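You operate a simulated robot arm through the tools that you are given. There is no shell and no other tool. Be economical: measure what you need, move in short steps, check, and stop when the job is done.

Carry out the task below with a simulated robot arm. There is one attempt and no reset: what you move stays moved.

TASK
Send the four trains over the single line, earliest due time first.

Only the result counts: the job must be done as asked and must still hold three seconds after the hand-in. Knocking over, shifting, dropping, spilling or breaking anything else fails it.

THE ROBOT
A 7-joint arm with a two-finger parallel gripper, fixed in place. Base frame: the origin is at the foot of the arm, x ahead of it, y to its left, z up; the work surface is at about z = 0.751. Readings come in m, degrees, newtons and seconds.
With the tool pointing down near the work surface it reaches from about 0.32 to 0.74 m from the base axis. Its first joint turns from -115.0 to 115.0 degrees. Payload 3.91 kg.
The TCP is the grasp point between the finger pads, 0.03 m short of the fingertips. In the tool frame z runs along the fingers and y along their closing line. The gripper opens to 0.11 m. The fingers are 0.02 m wide and 0.01 m thick; the gripper's body (0.048 by 0.112 m) begins 0.055 m behind the TCP.
Orientation is that of the tool frame in the base frame, as a unit quaternion [x, y, z, w]. With the fingers straight down and closing along the base's y, the tool's x points along the base's -x, its y along +y and its z along -z.

THE INTERFACE
- The arm moves only by the tool servo_tool. Its argument "plan" is a list of rows, each an object of numbers (a shift or turn left out is 0, a gripper value left out holds the last): "ax", "ay", "az": the turn, a rotation vector about the tool's x, y, z in degrees; "tx", "ty", "tz": the shift along the tool's x, y, z in m; "gripper": the finger opening in m, from 0 to 0.11. In form: [{"ax": .., "ay": .., "az": .., "tx": .., "ty": .., "tz": .., "gripper": ..}, ...]. A call has 1 to 12 rows; each row shifts and turns the commanded pose from where the row before left it, along the tool's axes as they then stand. Each row takes 0.2 s and may step no farther than 0.05 m and 8.6 degrees from the row before; otherwise, or with a gripper value out of range, the whole call is refused. A pose out of reach is approached as far as the arm can. The call stops where the force on the tool passes 40 N (or 10 N more than at its start, if that is more) or the arm is blocked; 0.2 s more then pass. Each finger travels about 0.108 m/s and halts on what it meets, pressing with about 41 N; the grip force reading is that of the motor and also rises with nothing between the fingers. The clock runs only during rows and for 0.2 s after the last one: add rows that do not move to give the fingers time. It gives the time, the measured TCP pose, the force on the tool (base axes), the opening and the grip force at its end, in the units of the frame above (readings bear some noise), with the torque about the TCP (base axes, N m) and any sound that the robot's microphone picked up, and new pictures: "views" is both (left out), scene, wrist or none.
- Cameras (640 x 400 px; columns grow to the right, rows downward): "scene" is fixed at [0.0518, 0.6493, 1.3553]; the picture's right is [-0.80, -0.60, 0.00], its down [-0.27, 0.36, -0.89] and it looks along [0.54, -0.71, -0.45] (base axes); focal length 358 px, centre (320, 200). "wrist" rides on the gripper at [0.072, 0.017, -0.103] in the tool frame; the picture's right is [-0.23, 0.97, 0.00], its down [-0.76, -0.18, -0.62] and it looks along [-0.61, -0.14, 0.78] (tool axes); focal length 222 px, centre (320, 200). There is no depth. A picture from a camera that has moved, and an enlarged one, comes with that camera's place and axes in the base frame and with its lens.
- move_column(by): slides the trunk up (or, below 0, down) by that many m; the arm rides with it, the base frame stays. It gives what a move gives, with no picture.
- zoom(camera, box): a new picture of the part [left, top, right, bottom] of that camera's present view, enlarged. No time passes.
- job_done(): hands the job in; it is judged then, once.

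Work in short steps. Places have to be worked out from the pictures, the camera data and where the tool is seen: move nearer, look again, correct. Check each grasp and each placing, and mend what went wrong. You have 120 turns and 200 pictures in all, those below and enlarged ones among them. Open the gripper and draw the arm clear of the work before you hand the job in, unless the task says otherwise; then end with one line.

The tools are called after ">>>" by a JSON object that holds its "fn" and its "kwargs". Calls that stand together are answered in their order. servo_tool: Moves the arm, as the interface text tells. Its arguments: {"type":"object","properties":{"plan":{"type":"array"},"views":{"type":"string","enum":["both","scene","wrist","none"]}},"required":["plan"]} The other tools are called the same way: move_column (by) slides the trunk up or down; zoom (camera, box) takes an enlarged picture of a part of a camera's view; job_done () hands the job in.

At the start:

```text
time: 0.0
eef_pos: [0.5325, -0.0775, 1.0744]
ee_rot: [0.0, 1.0, 0.0, 0.0]
force: [-0.6, 0.3, 0.0]
ft_torque: [0.01, 0.02, -0.02]
finger_gap: 0.1101
gripper_force: 0.0
trunk travel left (down, up): [-0.725, 0.265]
```

scene: 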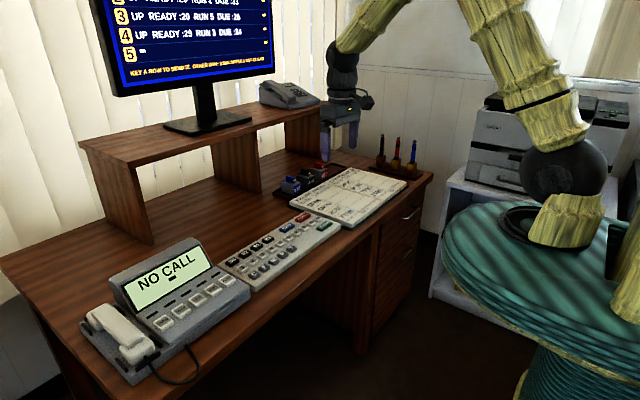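
wrist: 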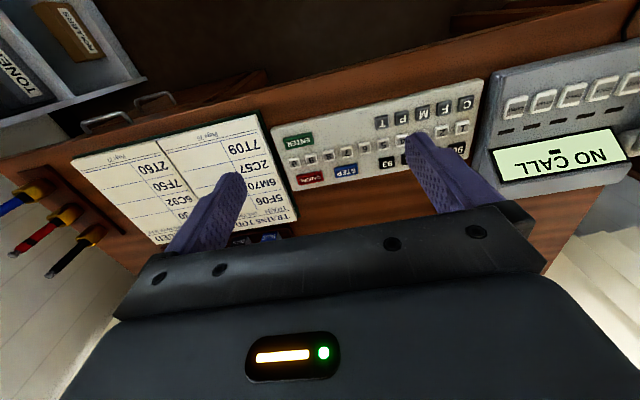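

I'll enlarge the monitor, the keypad and the papers to understand the setup.

>>> {"fn": "zoom", "kwargs": {"camera": "scene", "box": [80, 0, 290, 131]}}

>>> {"fn": "zoom", "kwargs": {"camera": "scene", "box": [200, 195, 360, 295]}}

>>> {"fn": "zoom", "kwargs": {"camera": "wrist", "box": [260, 60, 500, 210]}}

>>> {"fn": "zoom", "kwargs": {"camera": "wrist", "box": [60, 110, 300, 260]}}

```text
3.05 times, centred on (185, 66) of scene
camera zoom: at [0.0518, 0.6493, 1.3553], right [-0.8, -0.6, 0.0], down [-0.27, 0.36, -0.89], along [0.54, -0.71, -0.45], focal length 1090 px, centre (731, 610)
```

zoom: 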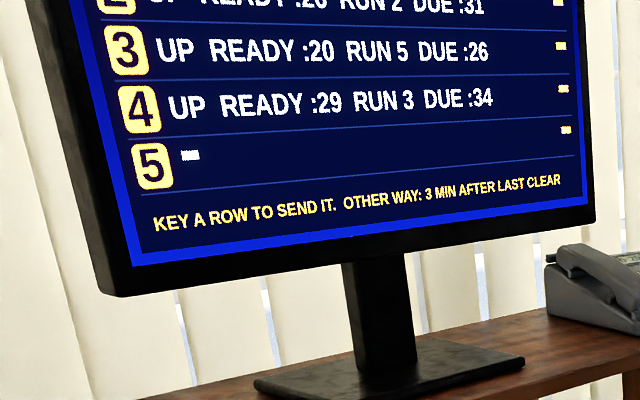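

```text
4.00 times, centred on (280, 245) of scene
camera zoom: at [0.0518, 0.6493, 1.3553], right [-0.8, -0.6, 0.0], down [-0.27, 0.36, -0.89], along [0.54, -0.71, -0.45], focal length 1431 px, centre (480, 20)
```

zoom: 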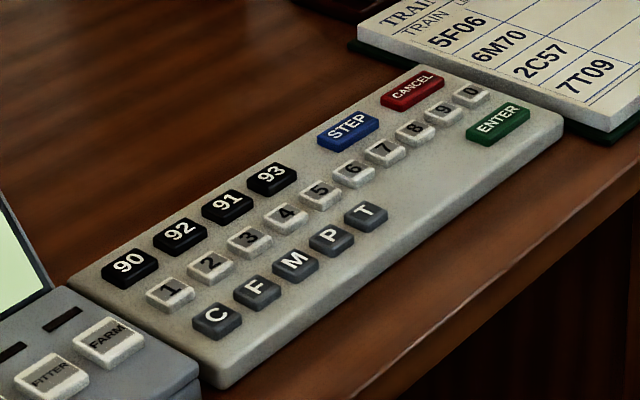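

```text
2.67 times, centred on (380, 135) of wrist
camera zoom: at [0.4597, -0.0615, 1.1783], right [0.23, 0.97, 0.0], down [0.76, -0.18, 0.62], along [0.61, -0.14, -0.78], focal length 592 px, centre (160, 373)
```

zoom: 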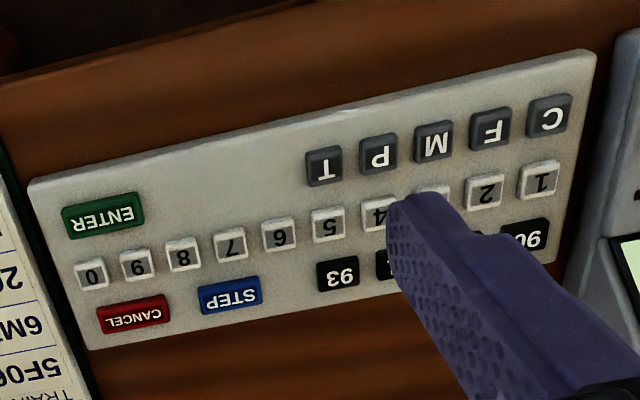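

```text
2.67 times, centred on (180, 185) of wrist
camera zoom: at [0.4597, -0.0615, 1.1783], right [0.23, 0.97, 0.0], down [0.76, -0.18, 0.62], along [0.61, -0.14, -0.78], focal length 592 px, centre (693, 240)
```

zoom: 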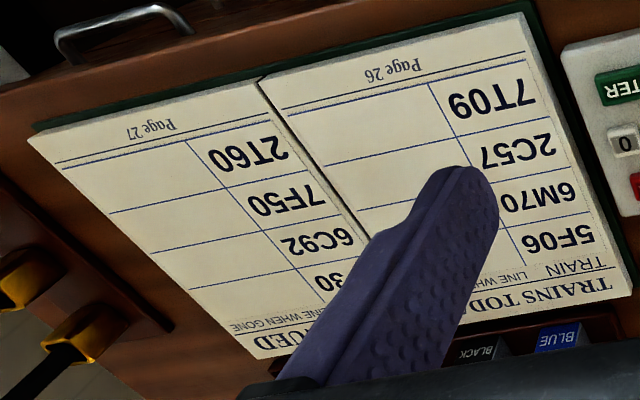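

The keypad is axis-aligned: digit keys are at x≈0.667, from y≈+0.161 (key 1) to -0.162 (key 0). The top of the monitor is cut off, so I'll tilt the hand up to read the screen with the wrist camera.

>>> {"fn": "servo_tool", "kwargs": {"plan": [{"ay": -8.5}, {"ay": -8.5}, {"ay": -8.5}, {"ay": -8.5}, {"ay": -8.5}, {"ay": -8.5}, {"ay": -5}], "views": "wrist"}}

```text
time: 1.6
eef_pos: [0.532, -0.077, 1.0744]
ee_rot: [0.0, 0.882, 0.0, 0.47]
force: [0.2, 0.4, 0.0]
ft_torque: [0.0, -0.01, -0.04]
finger_gap: 0.1101
gripper_force: 0.1
trunk travel left (down, up): [-0.725, 0.265]
camera wrist: at [0.4063, -0.0612, 1.0726], right [0.13, 0.97, 0.19], down [-0.09, -0.18, 0.98], along [0.99, -0.14, 0.07], focal length 222 px, centre (320, 200)
```

wrist: 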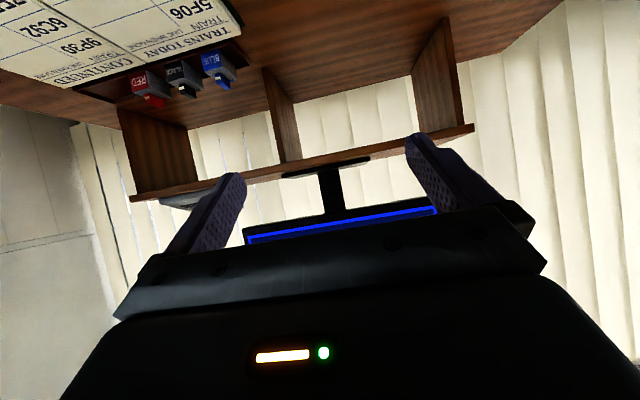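

The screen is hidden behind the gripper body, so I'll tilt further.

>>> {"fn": "servo_tool", "kwargs": {"plan": [{"ay": -8.5, "tz": -0.03}, {"ay": -8.5, "tz": -0.03}, {"ay": -8.5, "tz": -0.03}, {"ay": -8.5}], "views": "wrist"}}

>>> {"fn": "move_column", "kwargs": {"by": 0.15}}

>>> {"fn": "zoom", "kwargs": {"camera": "wrist", "box": [200, 60, 456, 220]}}

```text
time: 2.6
eef_pos: [0.5264, -0.107, 1.1211]
ee_rot: [0.001, 0.707, 0.0, 0.708]
force: [0.6, -0.3, 0.1]
ft_torque: [-0.02, -0.03, 0.02]
finger_gap: 0.1099
gripper_force: 0.1
out of reach, approached as far as the arm can: row 1, 2, 3
trunk travel left (down, up): [-0.725, 0.265]
camera wrist: at [0.4234, -0.0918, 1.0488], right [0.0, 0.97, 0.23], down [-0.62, -0.18, 0.76], along [0.78, -0.14, 0.61], focal length 222 px, centre (320, 200)
```

wrist: 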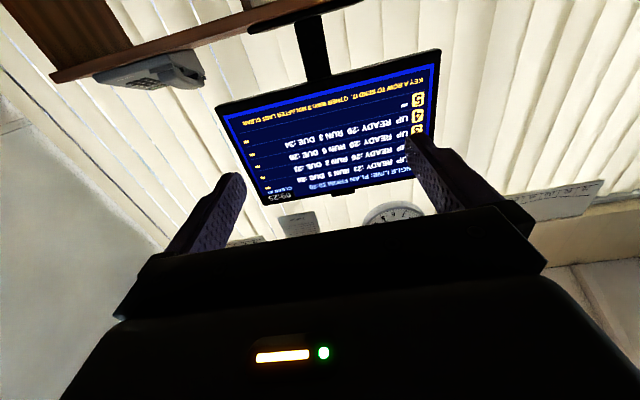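

```text
time: 4.3
eef_pos: [0.5256, -0.1073, 1.2721]
ee_rot: [0.001, 0.707, 0.0, 0.707]
force: [0.5, 0.0, -0.5]
ft_torque: [-0.02, 0.0, 0.01]
finger_gap: 0.11
gripper_force: 0.0
trunk travel left (down, up): [-0.875, 0.115]
```

```text
2.50 times, centred on (328, 140) of wrist
camera zoom: at [0.4229, -0.0911, 1.1989], right [0.0, 0.97, 0.23], down [-0.62, -0.18, 0.76], along [0.78, -0.14, 0.61], focal length 555 px, centre (300, 350)
```

zoom: 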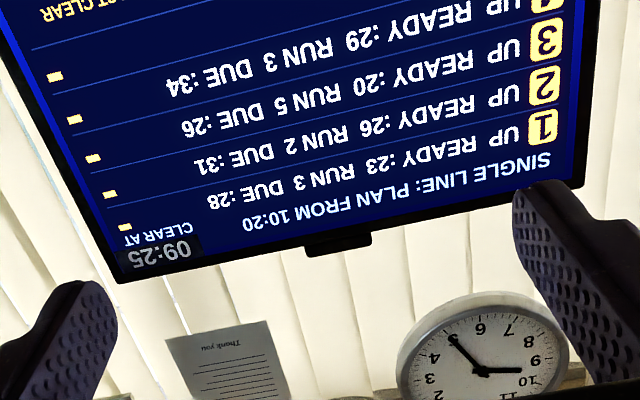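

All four trains are UP, due 1→:28, 2→:31, 3→:26 and 4→:34, so the order is 3, 1, 2, 4. I'll lower the trunk back, turn the tool down and close the fingers.

>>> {"fn": "move_column", "kwargs": {"by": -0.15}}

>>> {"fn": "servo_tool", "kwargs": {"plan": [{"ay": 8.18}, {"ay": 8.18}, {"ay": 8.18}, {"ay": 8.18}, {"ay": 8.18}, {"ay": 8.18}, {"ay": 8.18}, {"ay": 8.18}, {"ay": 8.18}, {"ay": 8.18, "gripper": 0}, {"ay": 8.2}, {}], "views": "both"}}

```text
time: 6.1
eef_pos: [0.5254, -0.1069, 1.121]
ee_rot: [0.001, 0.708, -0.001, 0.707]
force: [1.1, 0.0, -0.3]
ft_torque: [0.01, -0.01, -0.03]
finger_gap: 0.1099
gripper_force: 0.1
trunk travel left (down, up): [-0.725, 0.265]
```

```text
time: 8.7
eef_pos: [0.5258, -0.1065, 1.1227]
ee_rot: [0.0, 1.0, 0.0, -0.001]
force: [-0.2, 0.7, 1.0]
ft_torque: [0.02, -0.01, 0.01]
finger_gap: 0.0002
gripper_force: 37.6
trunk travel left (down, up): [-0.725, 0.265]
camera wrist: at [0.4537, -0.0908, 1.2251], right [0.23, 0.97, 0.0], down [0.76, -0.18, 0.62], along [0.61, -0.14, -0.78], focal length 222 px, centre (320, 200)
```

scene: 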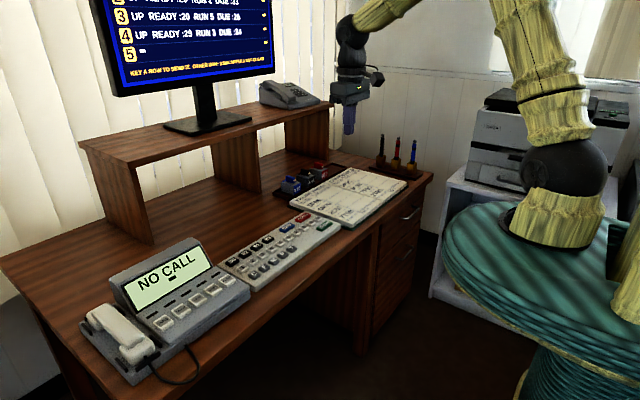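
wrist: 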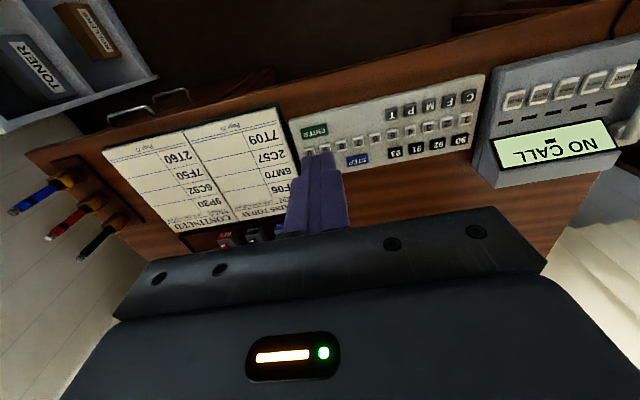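

Key 3 should be at about (0.668, 0.089). I'll hover above it at z≈0.90.

>>> {"fn": "servo_tool", "kwargs": {"plan": [{"tx": -0.0178, "ty": 0.0244, "tz": 0.0275}, {"tx": -0.0178, "ty": 0.0244, "tz": 0.0275}, {"tx": -0.0178, "ty": 0.0244, "tz": 0.0275}, {"tx": -0.0178, "ty": 0.0244, "tz": 0.0275}, {"tx": -0.0178, "ty": 0.0244, "tz": 0.0275}, {"tx": -0.0178, "ty": 0.0244, "tz": 0.0275}, {"tx": -0.0178, "ty": 0.0244, "tz": 0.0275}, {"tx": -0.0178, "ty": 0.0244, "tz": 0.0275}, {}], "views": "wrist"}}

>>> {"fn": "zoom", "kwargs": {"camera": "wrist", "box": [200, 60, 440, 210]}}

>>> {"fn": "zoom", "kwargs": {"camera": "scene", "box": [200, 170, 360, 270]}}

```text
time: 10.7
eef_pos: [0.6699, 0.0884, 0.9008]
ee_rot: [0.0, 1.0, 0.0, 0.0]
force: [-1.0, -0.6, -0.6]
ft_torque: [0.02, 0.02, 0.02]
finger_gap: 0.0
gripper_force: 38.0
trunk travel left (down, up): [-0.725, 0.265]
camera wrist: at [0.5978, 0.1051, 1.0043], right [0.23, 0.97, 0.0], down [0.76, -0.18, 0.62], along [0.61, -0.14, -0.78], focal length 222 px, centre (320, 200)
```

wrist: 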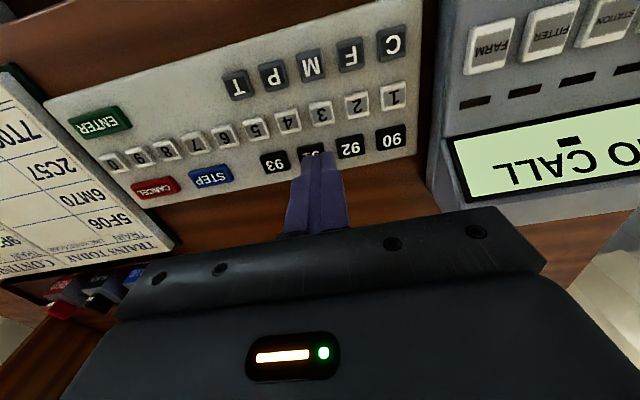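

```text
2.67 times, centred on (320, 135) of wrist
camera zoom: at [0.5978, 0.1051, 1.0043], right [0.23, 0.97, 0.0], down [0.76, -0.18, 0.62], along [0.61, -0.14, -0.78], focal length 592 px, centre (320, 373)
```

zoom: 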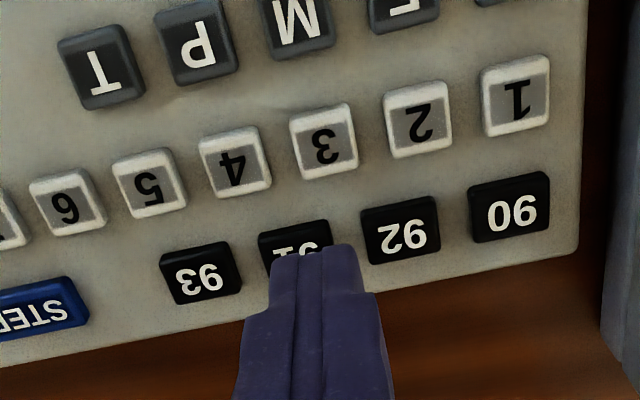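

```text
4.00 times, centred on (280, 220) of scene
camera zoom: at [0.0518, 0.6493, 1.3553], right [-0.8, -0.6, 0.0], down [-0.27, 0.36, -0.89], along [0.54, -0.71, -0.45], focal length 1431 px, centre (480, 120)
```

zoom: 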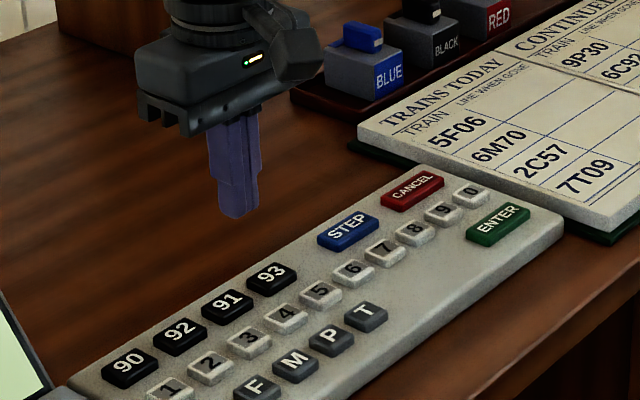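

Key 3 works out at (0.669, 0.091), right below the tool. I'll descend to just above it.

>>> {"fn": "servo_tool", "kwargs": {"plan": [{"tz": 0.03, "ty": 0.002}, {"tz": 0.03}, {"tz": 0.015}, {}], "views": "none"}}

>>> {"fn": "zoom", "kwargs": {"camera": "scene", "box": [220, 215, 316, 275]}}

>>> {"fn": "zoom", "kwargs": {"camera": "wrist", "box": [250, 80, 410, 180]}}

```text
time: 11.7
eef_pos: [0.6682, 0.0902, 0.826]
ee_rot: [0.0, 1.0, 0.0, 0.0]
force: [0.4, -0.4, -0.2]
ft_torque: [-0.02, -0.02, 0.02]
finger_gap: 0.0003
gripper_force: 38.0
trunk travel left (down, up): [-0.725, 0.265]
```

```text
6.67 times, centred on (268, 245) of scene
camera zoom: at [0.0518, 0.6493, 1.3553], right [-0.8, -0.6, 0.0], down [-0.27, 0.36, -0.89], along [0.54, -0.71, -0.45], focal length 2386 px, centre (667, -100)
```

zoom: 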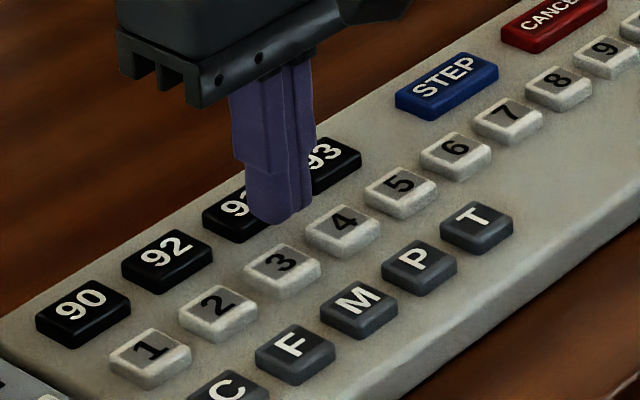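

```text
4.00 times, centred on (330, 130) of wrist
camera zoom: at [0.5961, 0.1064, 0.9295], right [0.23, 0.97, 0.0], down [0.76, -0.18, 0.62], along [0.61, -0.14, -0.78], focal length 888 px, centre (280, 480)
```

zoom: 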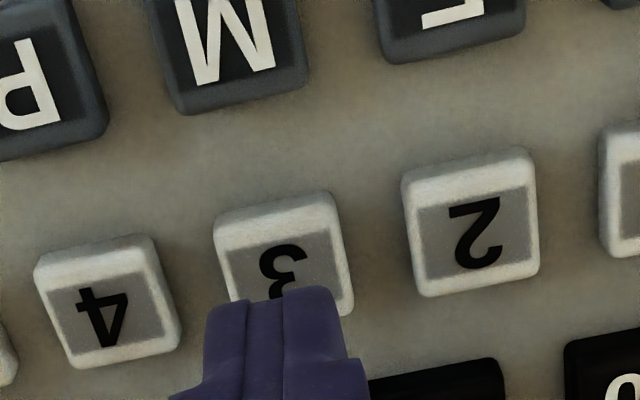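

Alignment over key 3 looks right, with the tip at about 0.796. I'll press in small steps.

>>> {"fn": "servo_tool", "kwargs": {"plan": [{"tz": 0.008}, {"tz": 0.004}, {"tz": 0.004}, {"tz": 0.003}], "views": "none"}}

>>> {"fn": "zoom", "kwargs": {"camera": "scene", "box": [220, 215, 316, 275]}}

```text
time: 12.7
eef_pos: [0.6682, 0.0901, 0.8075]
ee_rot: [0.0, 1.0, 0.0, 0.0]
force: [0.2, 0.3, -0.7]
ft_torque: [-0.02, 0.03, 0.01]
finger_gap: 0.0
gripper_force: 38.0
trunk travel left (down, up): [-0.725, 0.265]
```

```text
6.67 times, centred on (268, 245) of scene
camera zoom: at [0.0518, 0.6493, 1.3553], right [-0.8, -0.6, 0.0], down [-0.27, 0.36, -0.89], along [0.54, -0.71, -0.45], focal length 2386 px, centre (667, -100)
```

zoom: 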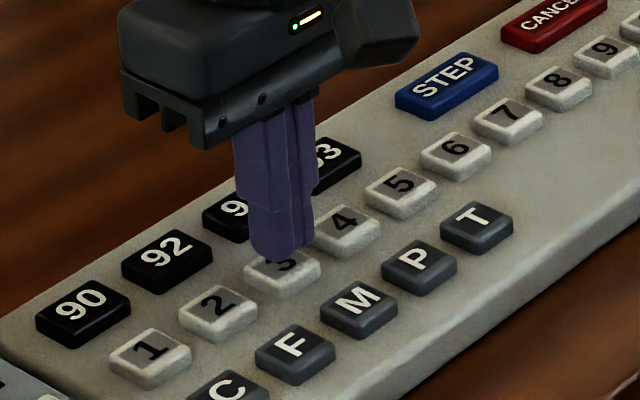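

The tip is at the key's surface with no force yet, so I'll continue down.

>>> {"fn": "servo_tool", "kwargs": {"plan": [{"tz": 0.002}, {"tz": 0.002}, {"tz": 0.002}], "views": "none"}}

>>> {"fn": "zoom", "kwargs": {"camera": "scene", "box": [80, 0, 290, 131]}}

```text
time: 13.5
eef_pos: [0.6677, 0.0908, 0.8016]
ee_rot: [0.0, 1.0, 0.0, 0.0]
force: [-0.3, -0.7, 0.5]
ft_torque: [-0.04, -0.01, 0.01]
finger_gap: 0.0003
gripper_force: 37.8
trunk travel left (down, up): [-0.725, 0.265]
```

```text
3.05 times, centred on (185, 66) of scene
camera zoom: at [0.0518, 0.6493, 1.3553], right [-0.8, -0.6, 0.0], down [-0.27, 0.36, -0.89], along [0.54, -0.71, -0.45], focal length 1090 px, centre (731, 610)
```

zoom: 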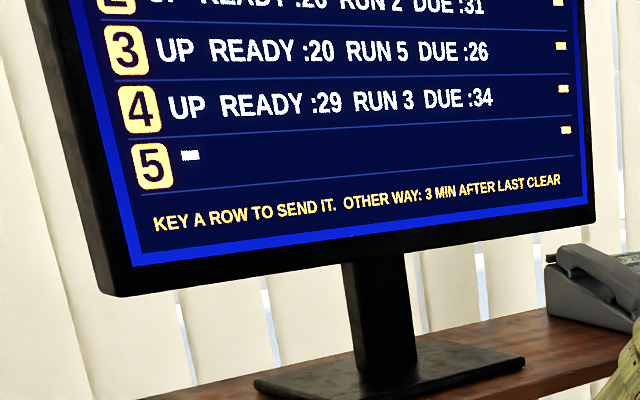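

Still no contact (tip ≈0.7716), so I'll go on in 1.5 mm steps.

>>> {"fn": "servo_tool", "kwargs": {"plan": [{"tz": 0.0015}, {"tz": 0.0015}], "views": "none"}}

>>> {"fn": "zoom", "kwargs": {"camera": "scene", "box": [220, 215, 316, 275]}}

```text
time: 14.1
eef_pos: [0.6694, 0.0905, 0.7976]
ee_rot: [0.0, 1.0, 0.0, -0.001]
force: [0.1, -0.6, 1.2]
ft_torque: [-0.02, 0.01, 0.0]
finger_gap: 0.0
gripper_force: 37.6
trunk travel left (down, up): [-0.725, 0.265]
heard: click
```

```text
6.67 times, centred on (268, 245) of scene
camera zoom: at [0.0518, 0.6493, 1.3553], right [-0.8, -0.6, 0.0], down [-0.27, 0.36, -0.89], along [0.54, -0.71, -0.45], focal length 2386 px, centre (667, -100)
```

zoom: 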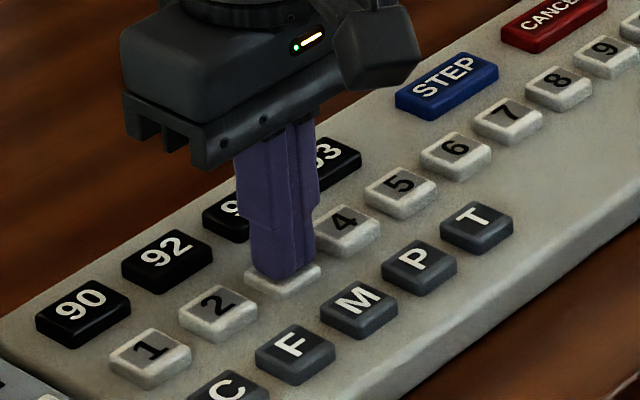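

The key clicked at TCP z≈0.798. I'll lift straight up and read the screen.

>>> {"fn": "servo_tool", "kwargs": {"plan": [{"tz": -0.014}, {"tz": -0.014}, {}], "views": "none"}}

>>> {"fn": "zoom", "kwargs": {"camera": "scene", "box": [80, 0, 290, 131]}}

```text
time: 14.9
eef_pos: [0.6688, 0.0902, 0.8262]
ee_rot: [-0.001, 1.0, 0.0, -0.001]
force: [0.0, -0.6, 1.4]
ft_torque: [-0.01, -0.04, 0.0]
finger_gap: 0.0001
gripper_force: 37.8
trunk travel left (down, up): [-0.725, 0.265]
```

```text
3.05 times, centred on (185, 66) of scene
camera zoom: at [0.0518, 0.6493, 1.3553], right [-0.8, -0.6, 0.0], down [-0.27, 0.36, -0.89], along [0.54, -0.71, -0.45], focal length 1090 px, centre (731, 610)
```

zoom: 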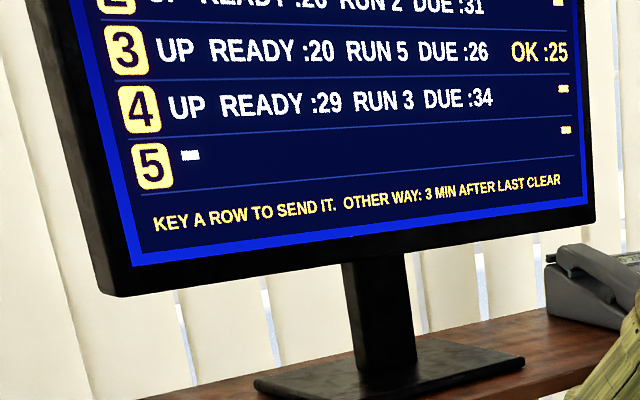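

Row 3 shows OK :25, so a single keypress sends a train. Next is key 1 at y≈0.1615.

>>> {"fn": "servo_tool", "kwargs": {"plan": [{"ty": 0.0355}, {"ty": 0.0355}, {}], "views": "none"}}

>>> {"fn": "zoom", "kwargs": {"camera": "wrist", "box": [250, 80, 410, 180]}}

```text
time: 15.7
eef_pos: [0.6694, 0.1606, 0.8261]
ee_rot: [0.0, 1.0, 0.0, 0.001]
force: [-0.4, 0.0, -0.7]
ft_torque: [0.01, 0.02, -0.01]
finger_gap: 0.0
gripper_force: 37.5
trunk travel left (down, up): [-0.725, 0.265]
```

```text
4.00 times, centred on (330, 130) of wrist
camera zoom: at [0.5976, 0.1767, 0.93], right [0.23, 0.97, 0.0], down [0.76, -0.18, 0.62], along [0.61, -0.14, -0.78], focal length 888 px, centre (280, 480)
```

zoom: 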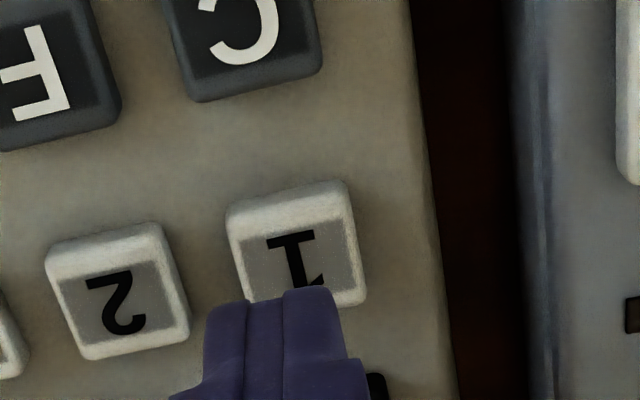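

Key 1 lies about 2.5 mm further in +y. Before descending I'll check the gripper body's clearance to the phone console.

>>> {"fn": "servo_tool", "kwargs": {"plan": [{"ty": 0.0025}, {"tz": 0.01}], "views": "none"}}

>>> {"fn": "zoom", "kwargs": {"camera": "scene", "box": [150, 195, 310, 295]}}

>>> {"fn": "zoom", "kwargs": {"camera": "wrist", "box": [240, 80, 640, 330]}}

```text
time: 16.3
eef_pos: [0.6693, 0.1643, 0.8152]
ee_rot: [0.0, 1.0, -0.001, 0.0]
force: [-0.3, -0.1, -0.1]
ft_torque: [0.0, -0.02, 0.0]
finger_gap: 0.0
gripper_force: 37.8
trunk travel left (down, up): [-0.725, 0.265]
```

```text
4.00 times, centred on (230, 245) of scene
camera zoom: at [0.0518, 0.6493, 1.3553], right [-0.8, -0.6, 0.0], down [-0.27, 0.36, -0.89], along [0.54, -0.71, -0.45], focal length 1431 px, centre (680, 20)
```

zoom: 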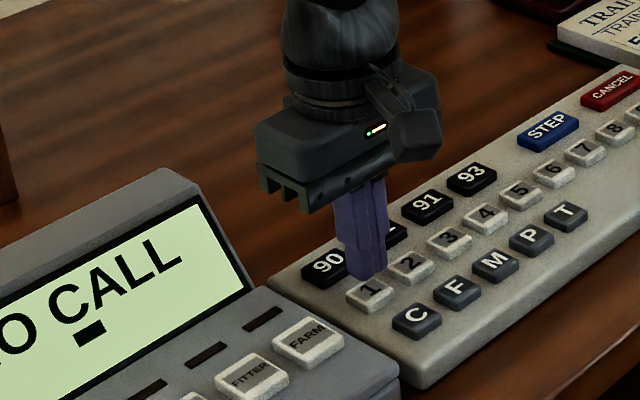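

```text
1.60 times, centred on (440, 205) of wrist
camera zoom: at [0.5965, 0.1804, 0.9187], right [0.23, 0.97, 0.0], down [0.76, -0.18, 0.62], along [0.61, -0.14, -0.78], focal length 355 px, centre (128, 192)
```

zoom: 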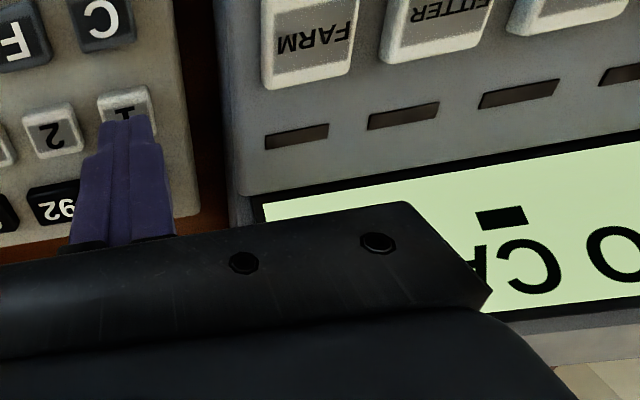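

The console under the gripper body is only about 0.79 high, so there is ample clearance. Now I'll press key 1.

>>> {"fn": "servo_tool", "kwargs": {"plan": [{"tz": 0.008}, {"tz": 0.005}, {"tz": 0.003}, {"tz": 0.002}], "views": "none"}}

```text
time: 17.3
eef_pos: [0.668, 0.1627, 0.7985]
ee_rot: [-0.001, 1.0, 0.0, 0.001]
force: [0.4, 0.1, 0.3]
ft_torque: [-0.01, -0.03, -0.06]
finger_gap: 0.0002
gripper_force: 38.2
trunk travel left (down, up): [-0.725, 0.265]
heard: click
```

It clicked. I'll lift and turn towards key 2, though I can't see row 1 from the scene camera.

>>> {"fn": "servo_tool", "kwargs": {"plan": [{"tz": -0.014}, {"tz": -0.014}, {"ty": -0.036}, {}], "views": "none"}}

>>> {"fn": "zoom", "kwargs": {"camera": "wrist", "box": [250, 80, 410, 180]}}

>>> {"fn": "zoom", "kwargs": {"camera": "scene", "box": [80, 0, 290, 131]}}

```text
time: 18.3
eef_pos: [0.6687, 0.129, 0.8264]
ee_rot: [0.0, 1.0, 0.0, 0.0]
force: [0.3, 1.3, 0.7]
ft_torque: [-0.02, 0.02, 0.04]
finger_gap: 0.0001
gripper_force: 38.2
trunk travel left (down, up): [-0.725, 0.265]
```

```text
4.00 times, centred on (330, 130) of wrist
camera zoom: at [0.5961, 0.1444, 0.9294], right [0.23, 0.97, 0.0], down [0.76, -0.18, 0.62], along [0.61, -0.14, -0.78], focal length 888 px, centre (280, 480)
```

zoom: 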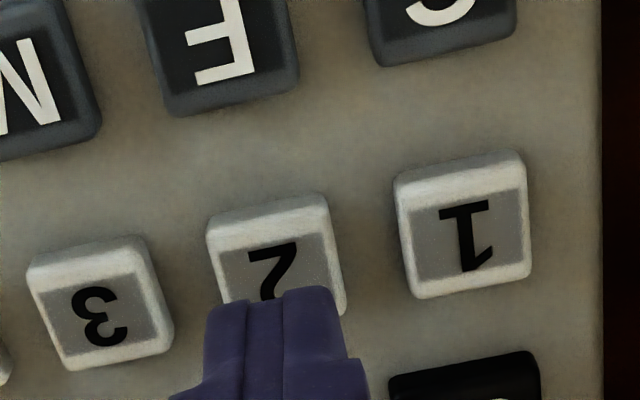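

```text
3.05 times, centred on (185, 66) of scene
camera zoom: at [0.0518, 0.6493, 1.3553], right [-0.8, -0.6, 0.0], down [-0.27, 0.36, -0.89], along [0.54, -0.71, -0.45], focal length 1090 px, centre (731, 610)
```

zoom: 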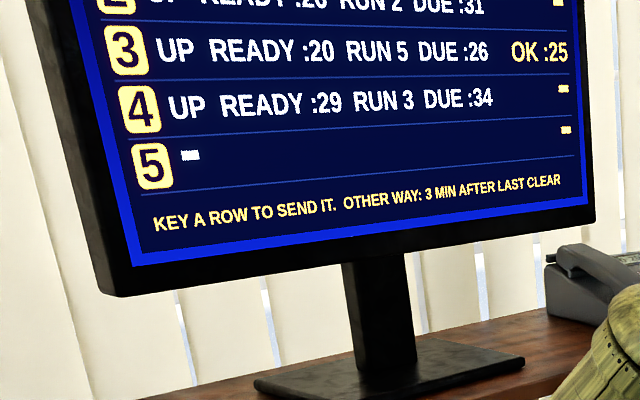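

Key 2 is beneath the tool and row 1 was keyed with a clean click. I'll press key 2; its readout should be :30 if train 1 was accepted.

>>> {"fn": "servo_tool", "kwargs": {"plan": [{"tz": 0.01}, {"tz": 0.008}, {"tz": 0.005}, {"tz": 0.003}, {"tz": 0.002}], "views": "none"}}

>>> {"fn": "zoom", "kwargs": {"camera": "scene", "box": [180, 0, 280, 62]}}

```text
time: 19.5
eef_pos: [0.6689, 0.1273, 0.7983]
ee_rot: [0.001, 1.0, 0.001, 0.0]
force: [0.0, 0.7, 1.7]
ft_torque: [-0.01, 0.02, 0.0]
finger_gap: 0.0002
gripper_force: 37.5
trunk travel left (down, up): [-0.725, 0.265]
heard: click
```

```text
6.40 times, centred on (230, 31) of scene
camera zoom: at [0.0518, 0.6493, 1.3553], right [-0.8, -0.6, 0.0], down [-0.27, 0.36, -0.89], along [0.54, -0.71, -0.45], focal length 2290 px, centre (896, 1282)
```

zoom: 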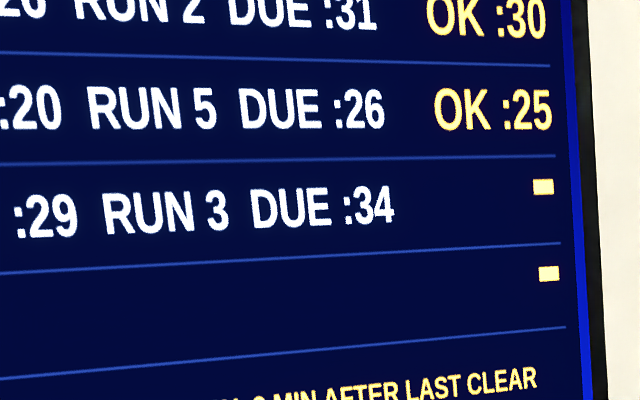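

Row 2 reads OK :30, which confirms row 1 cleared at :28. I'll lift and move to key 4 (y≈0.056).

>>> {"fn": "servo_tool", "kwargs": {"plan": [{"tz": -0.014}, {"tz": -0.014}, {"ty": -0.036}, {"ty": -0.036}, {}], "views": "none"}}

>>> {"fn": "zoom", "kwargs": {"camera": "wrist", "box": [250, 80, 410, 180]}}

```text
time: 20.7
eef_pos: [0.6678, 0.0542, 0.8279]
ee_rot: [0.0, 1.0, 0.001, 0.0]
force: [-0.5, -0.4, -0.4]
ft_torque: [0.02, -0.01, 0.01]
finger_gap: 0.0
gripper_force: 37.1
trunk travel left (down, up): [-0.725, 0.265]
```

```text
4.00 times, centred on (330, 130) of wrist
camera zoom: at [0.5957, 0.0709, 0.931], right [0.23, 0.97, 0.0], down [0.76, -0.18, 0.62], along [0.61, -0.14, -0.78], focal length 888 px, centre (280, 480)
```

zoom: 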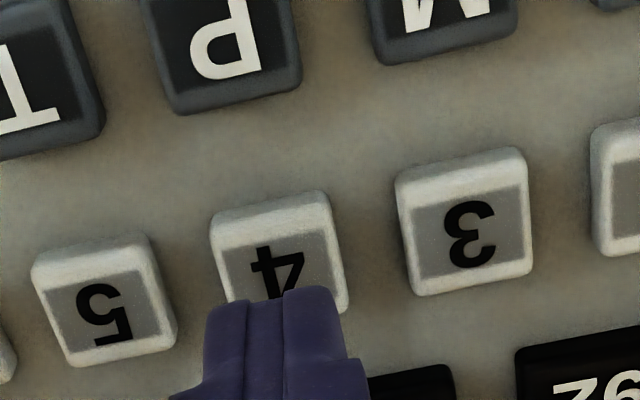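

The tool is over key 4, so I'll press it the same way.

>>> {"fn": "servo_tool", "kwargs": {"plan": [{"tz": 0.01}, {"tz": 0.008}, {"tz": 0.005}, {"tz": 0.003}, {"tz": 0.002}], "views": "none"}}

>>> {"fn": "zoom", "kwargs": {"camera": "scene", "box": [80, 0, 290, 131]}}

```text
time: 21.9
eef_pos: [0.6697, 0.0561, 0.7974]
ee_rot: [0.001, 1.0, 0.0, 0.001]
force: [0.6, -0.1, 1.4]
ft_torque: [-0.02, 0.02, -0.02]
finger_gap: 0.0
gripper_force: 37.6
trunk travel left (down, up): [-0.725, 0.265]
heard: click
```

```text
3.05 times, centred on (185, 66) of scene
camera zoom: at [0.0518, 0.6493, 1.3553], right [-0.8, -0.6, 0.0], down [-0.27, 0.36, -0.89], along [0.54, -0.71, -0.45], focal length 1090 px, centre (731, 610)
```

zoom: 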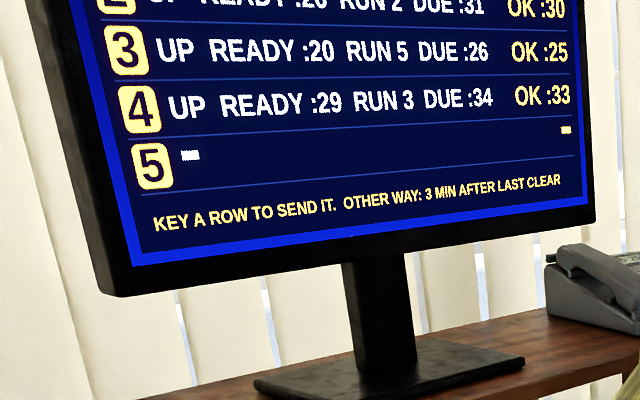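

Row 4 reads OK :33, so all four are sent. I'll lift clear, open the gripper and check the scene.

>>> {"fn": "servo_tool", "kwargs": {"plan": [{"tz": -0.03}, {"tz": -0.04}, {"tz": -0.04}, {"tz": -0.04, "tx": 0.02}, {"tz": -0.04, "tx": 0.03, "gripper": 0.11}, {"tx": 0.03, "tz": -0.03}, {}, {}], "views": "scene"}}

```text
time: 23.7
eef_pos: [0.5891, 0.0562, 1.0183]
ee_rot: [0.0, 1.0, 0.0, 0.0]
force: [-0.4, 0.1, -0.3]
ft_torque: [-0.02, 0.0, -0.03]
finger_gap: 0.11
gripper_force: 0.1
trunk travel left (down, up): [-0.725, 0.265]
```

scene: 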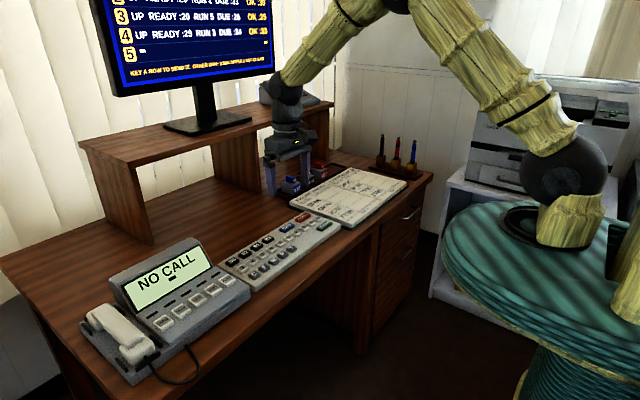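

The arm is clear, the gripper is open and nothing was disturbed, so I'm handing in.

>>> {"fn": "job_done", "kwargs": {}}

```text
The job is handed in.
```

I sent the four trains in due-time order — rows 3, 1, 2, 4 — and handed the job in; the screen showed OK for rows 3, 2 and 4, and row 1's was out of view, but row 2's :30 clear time fits row 1 having gone.
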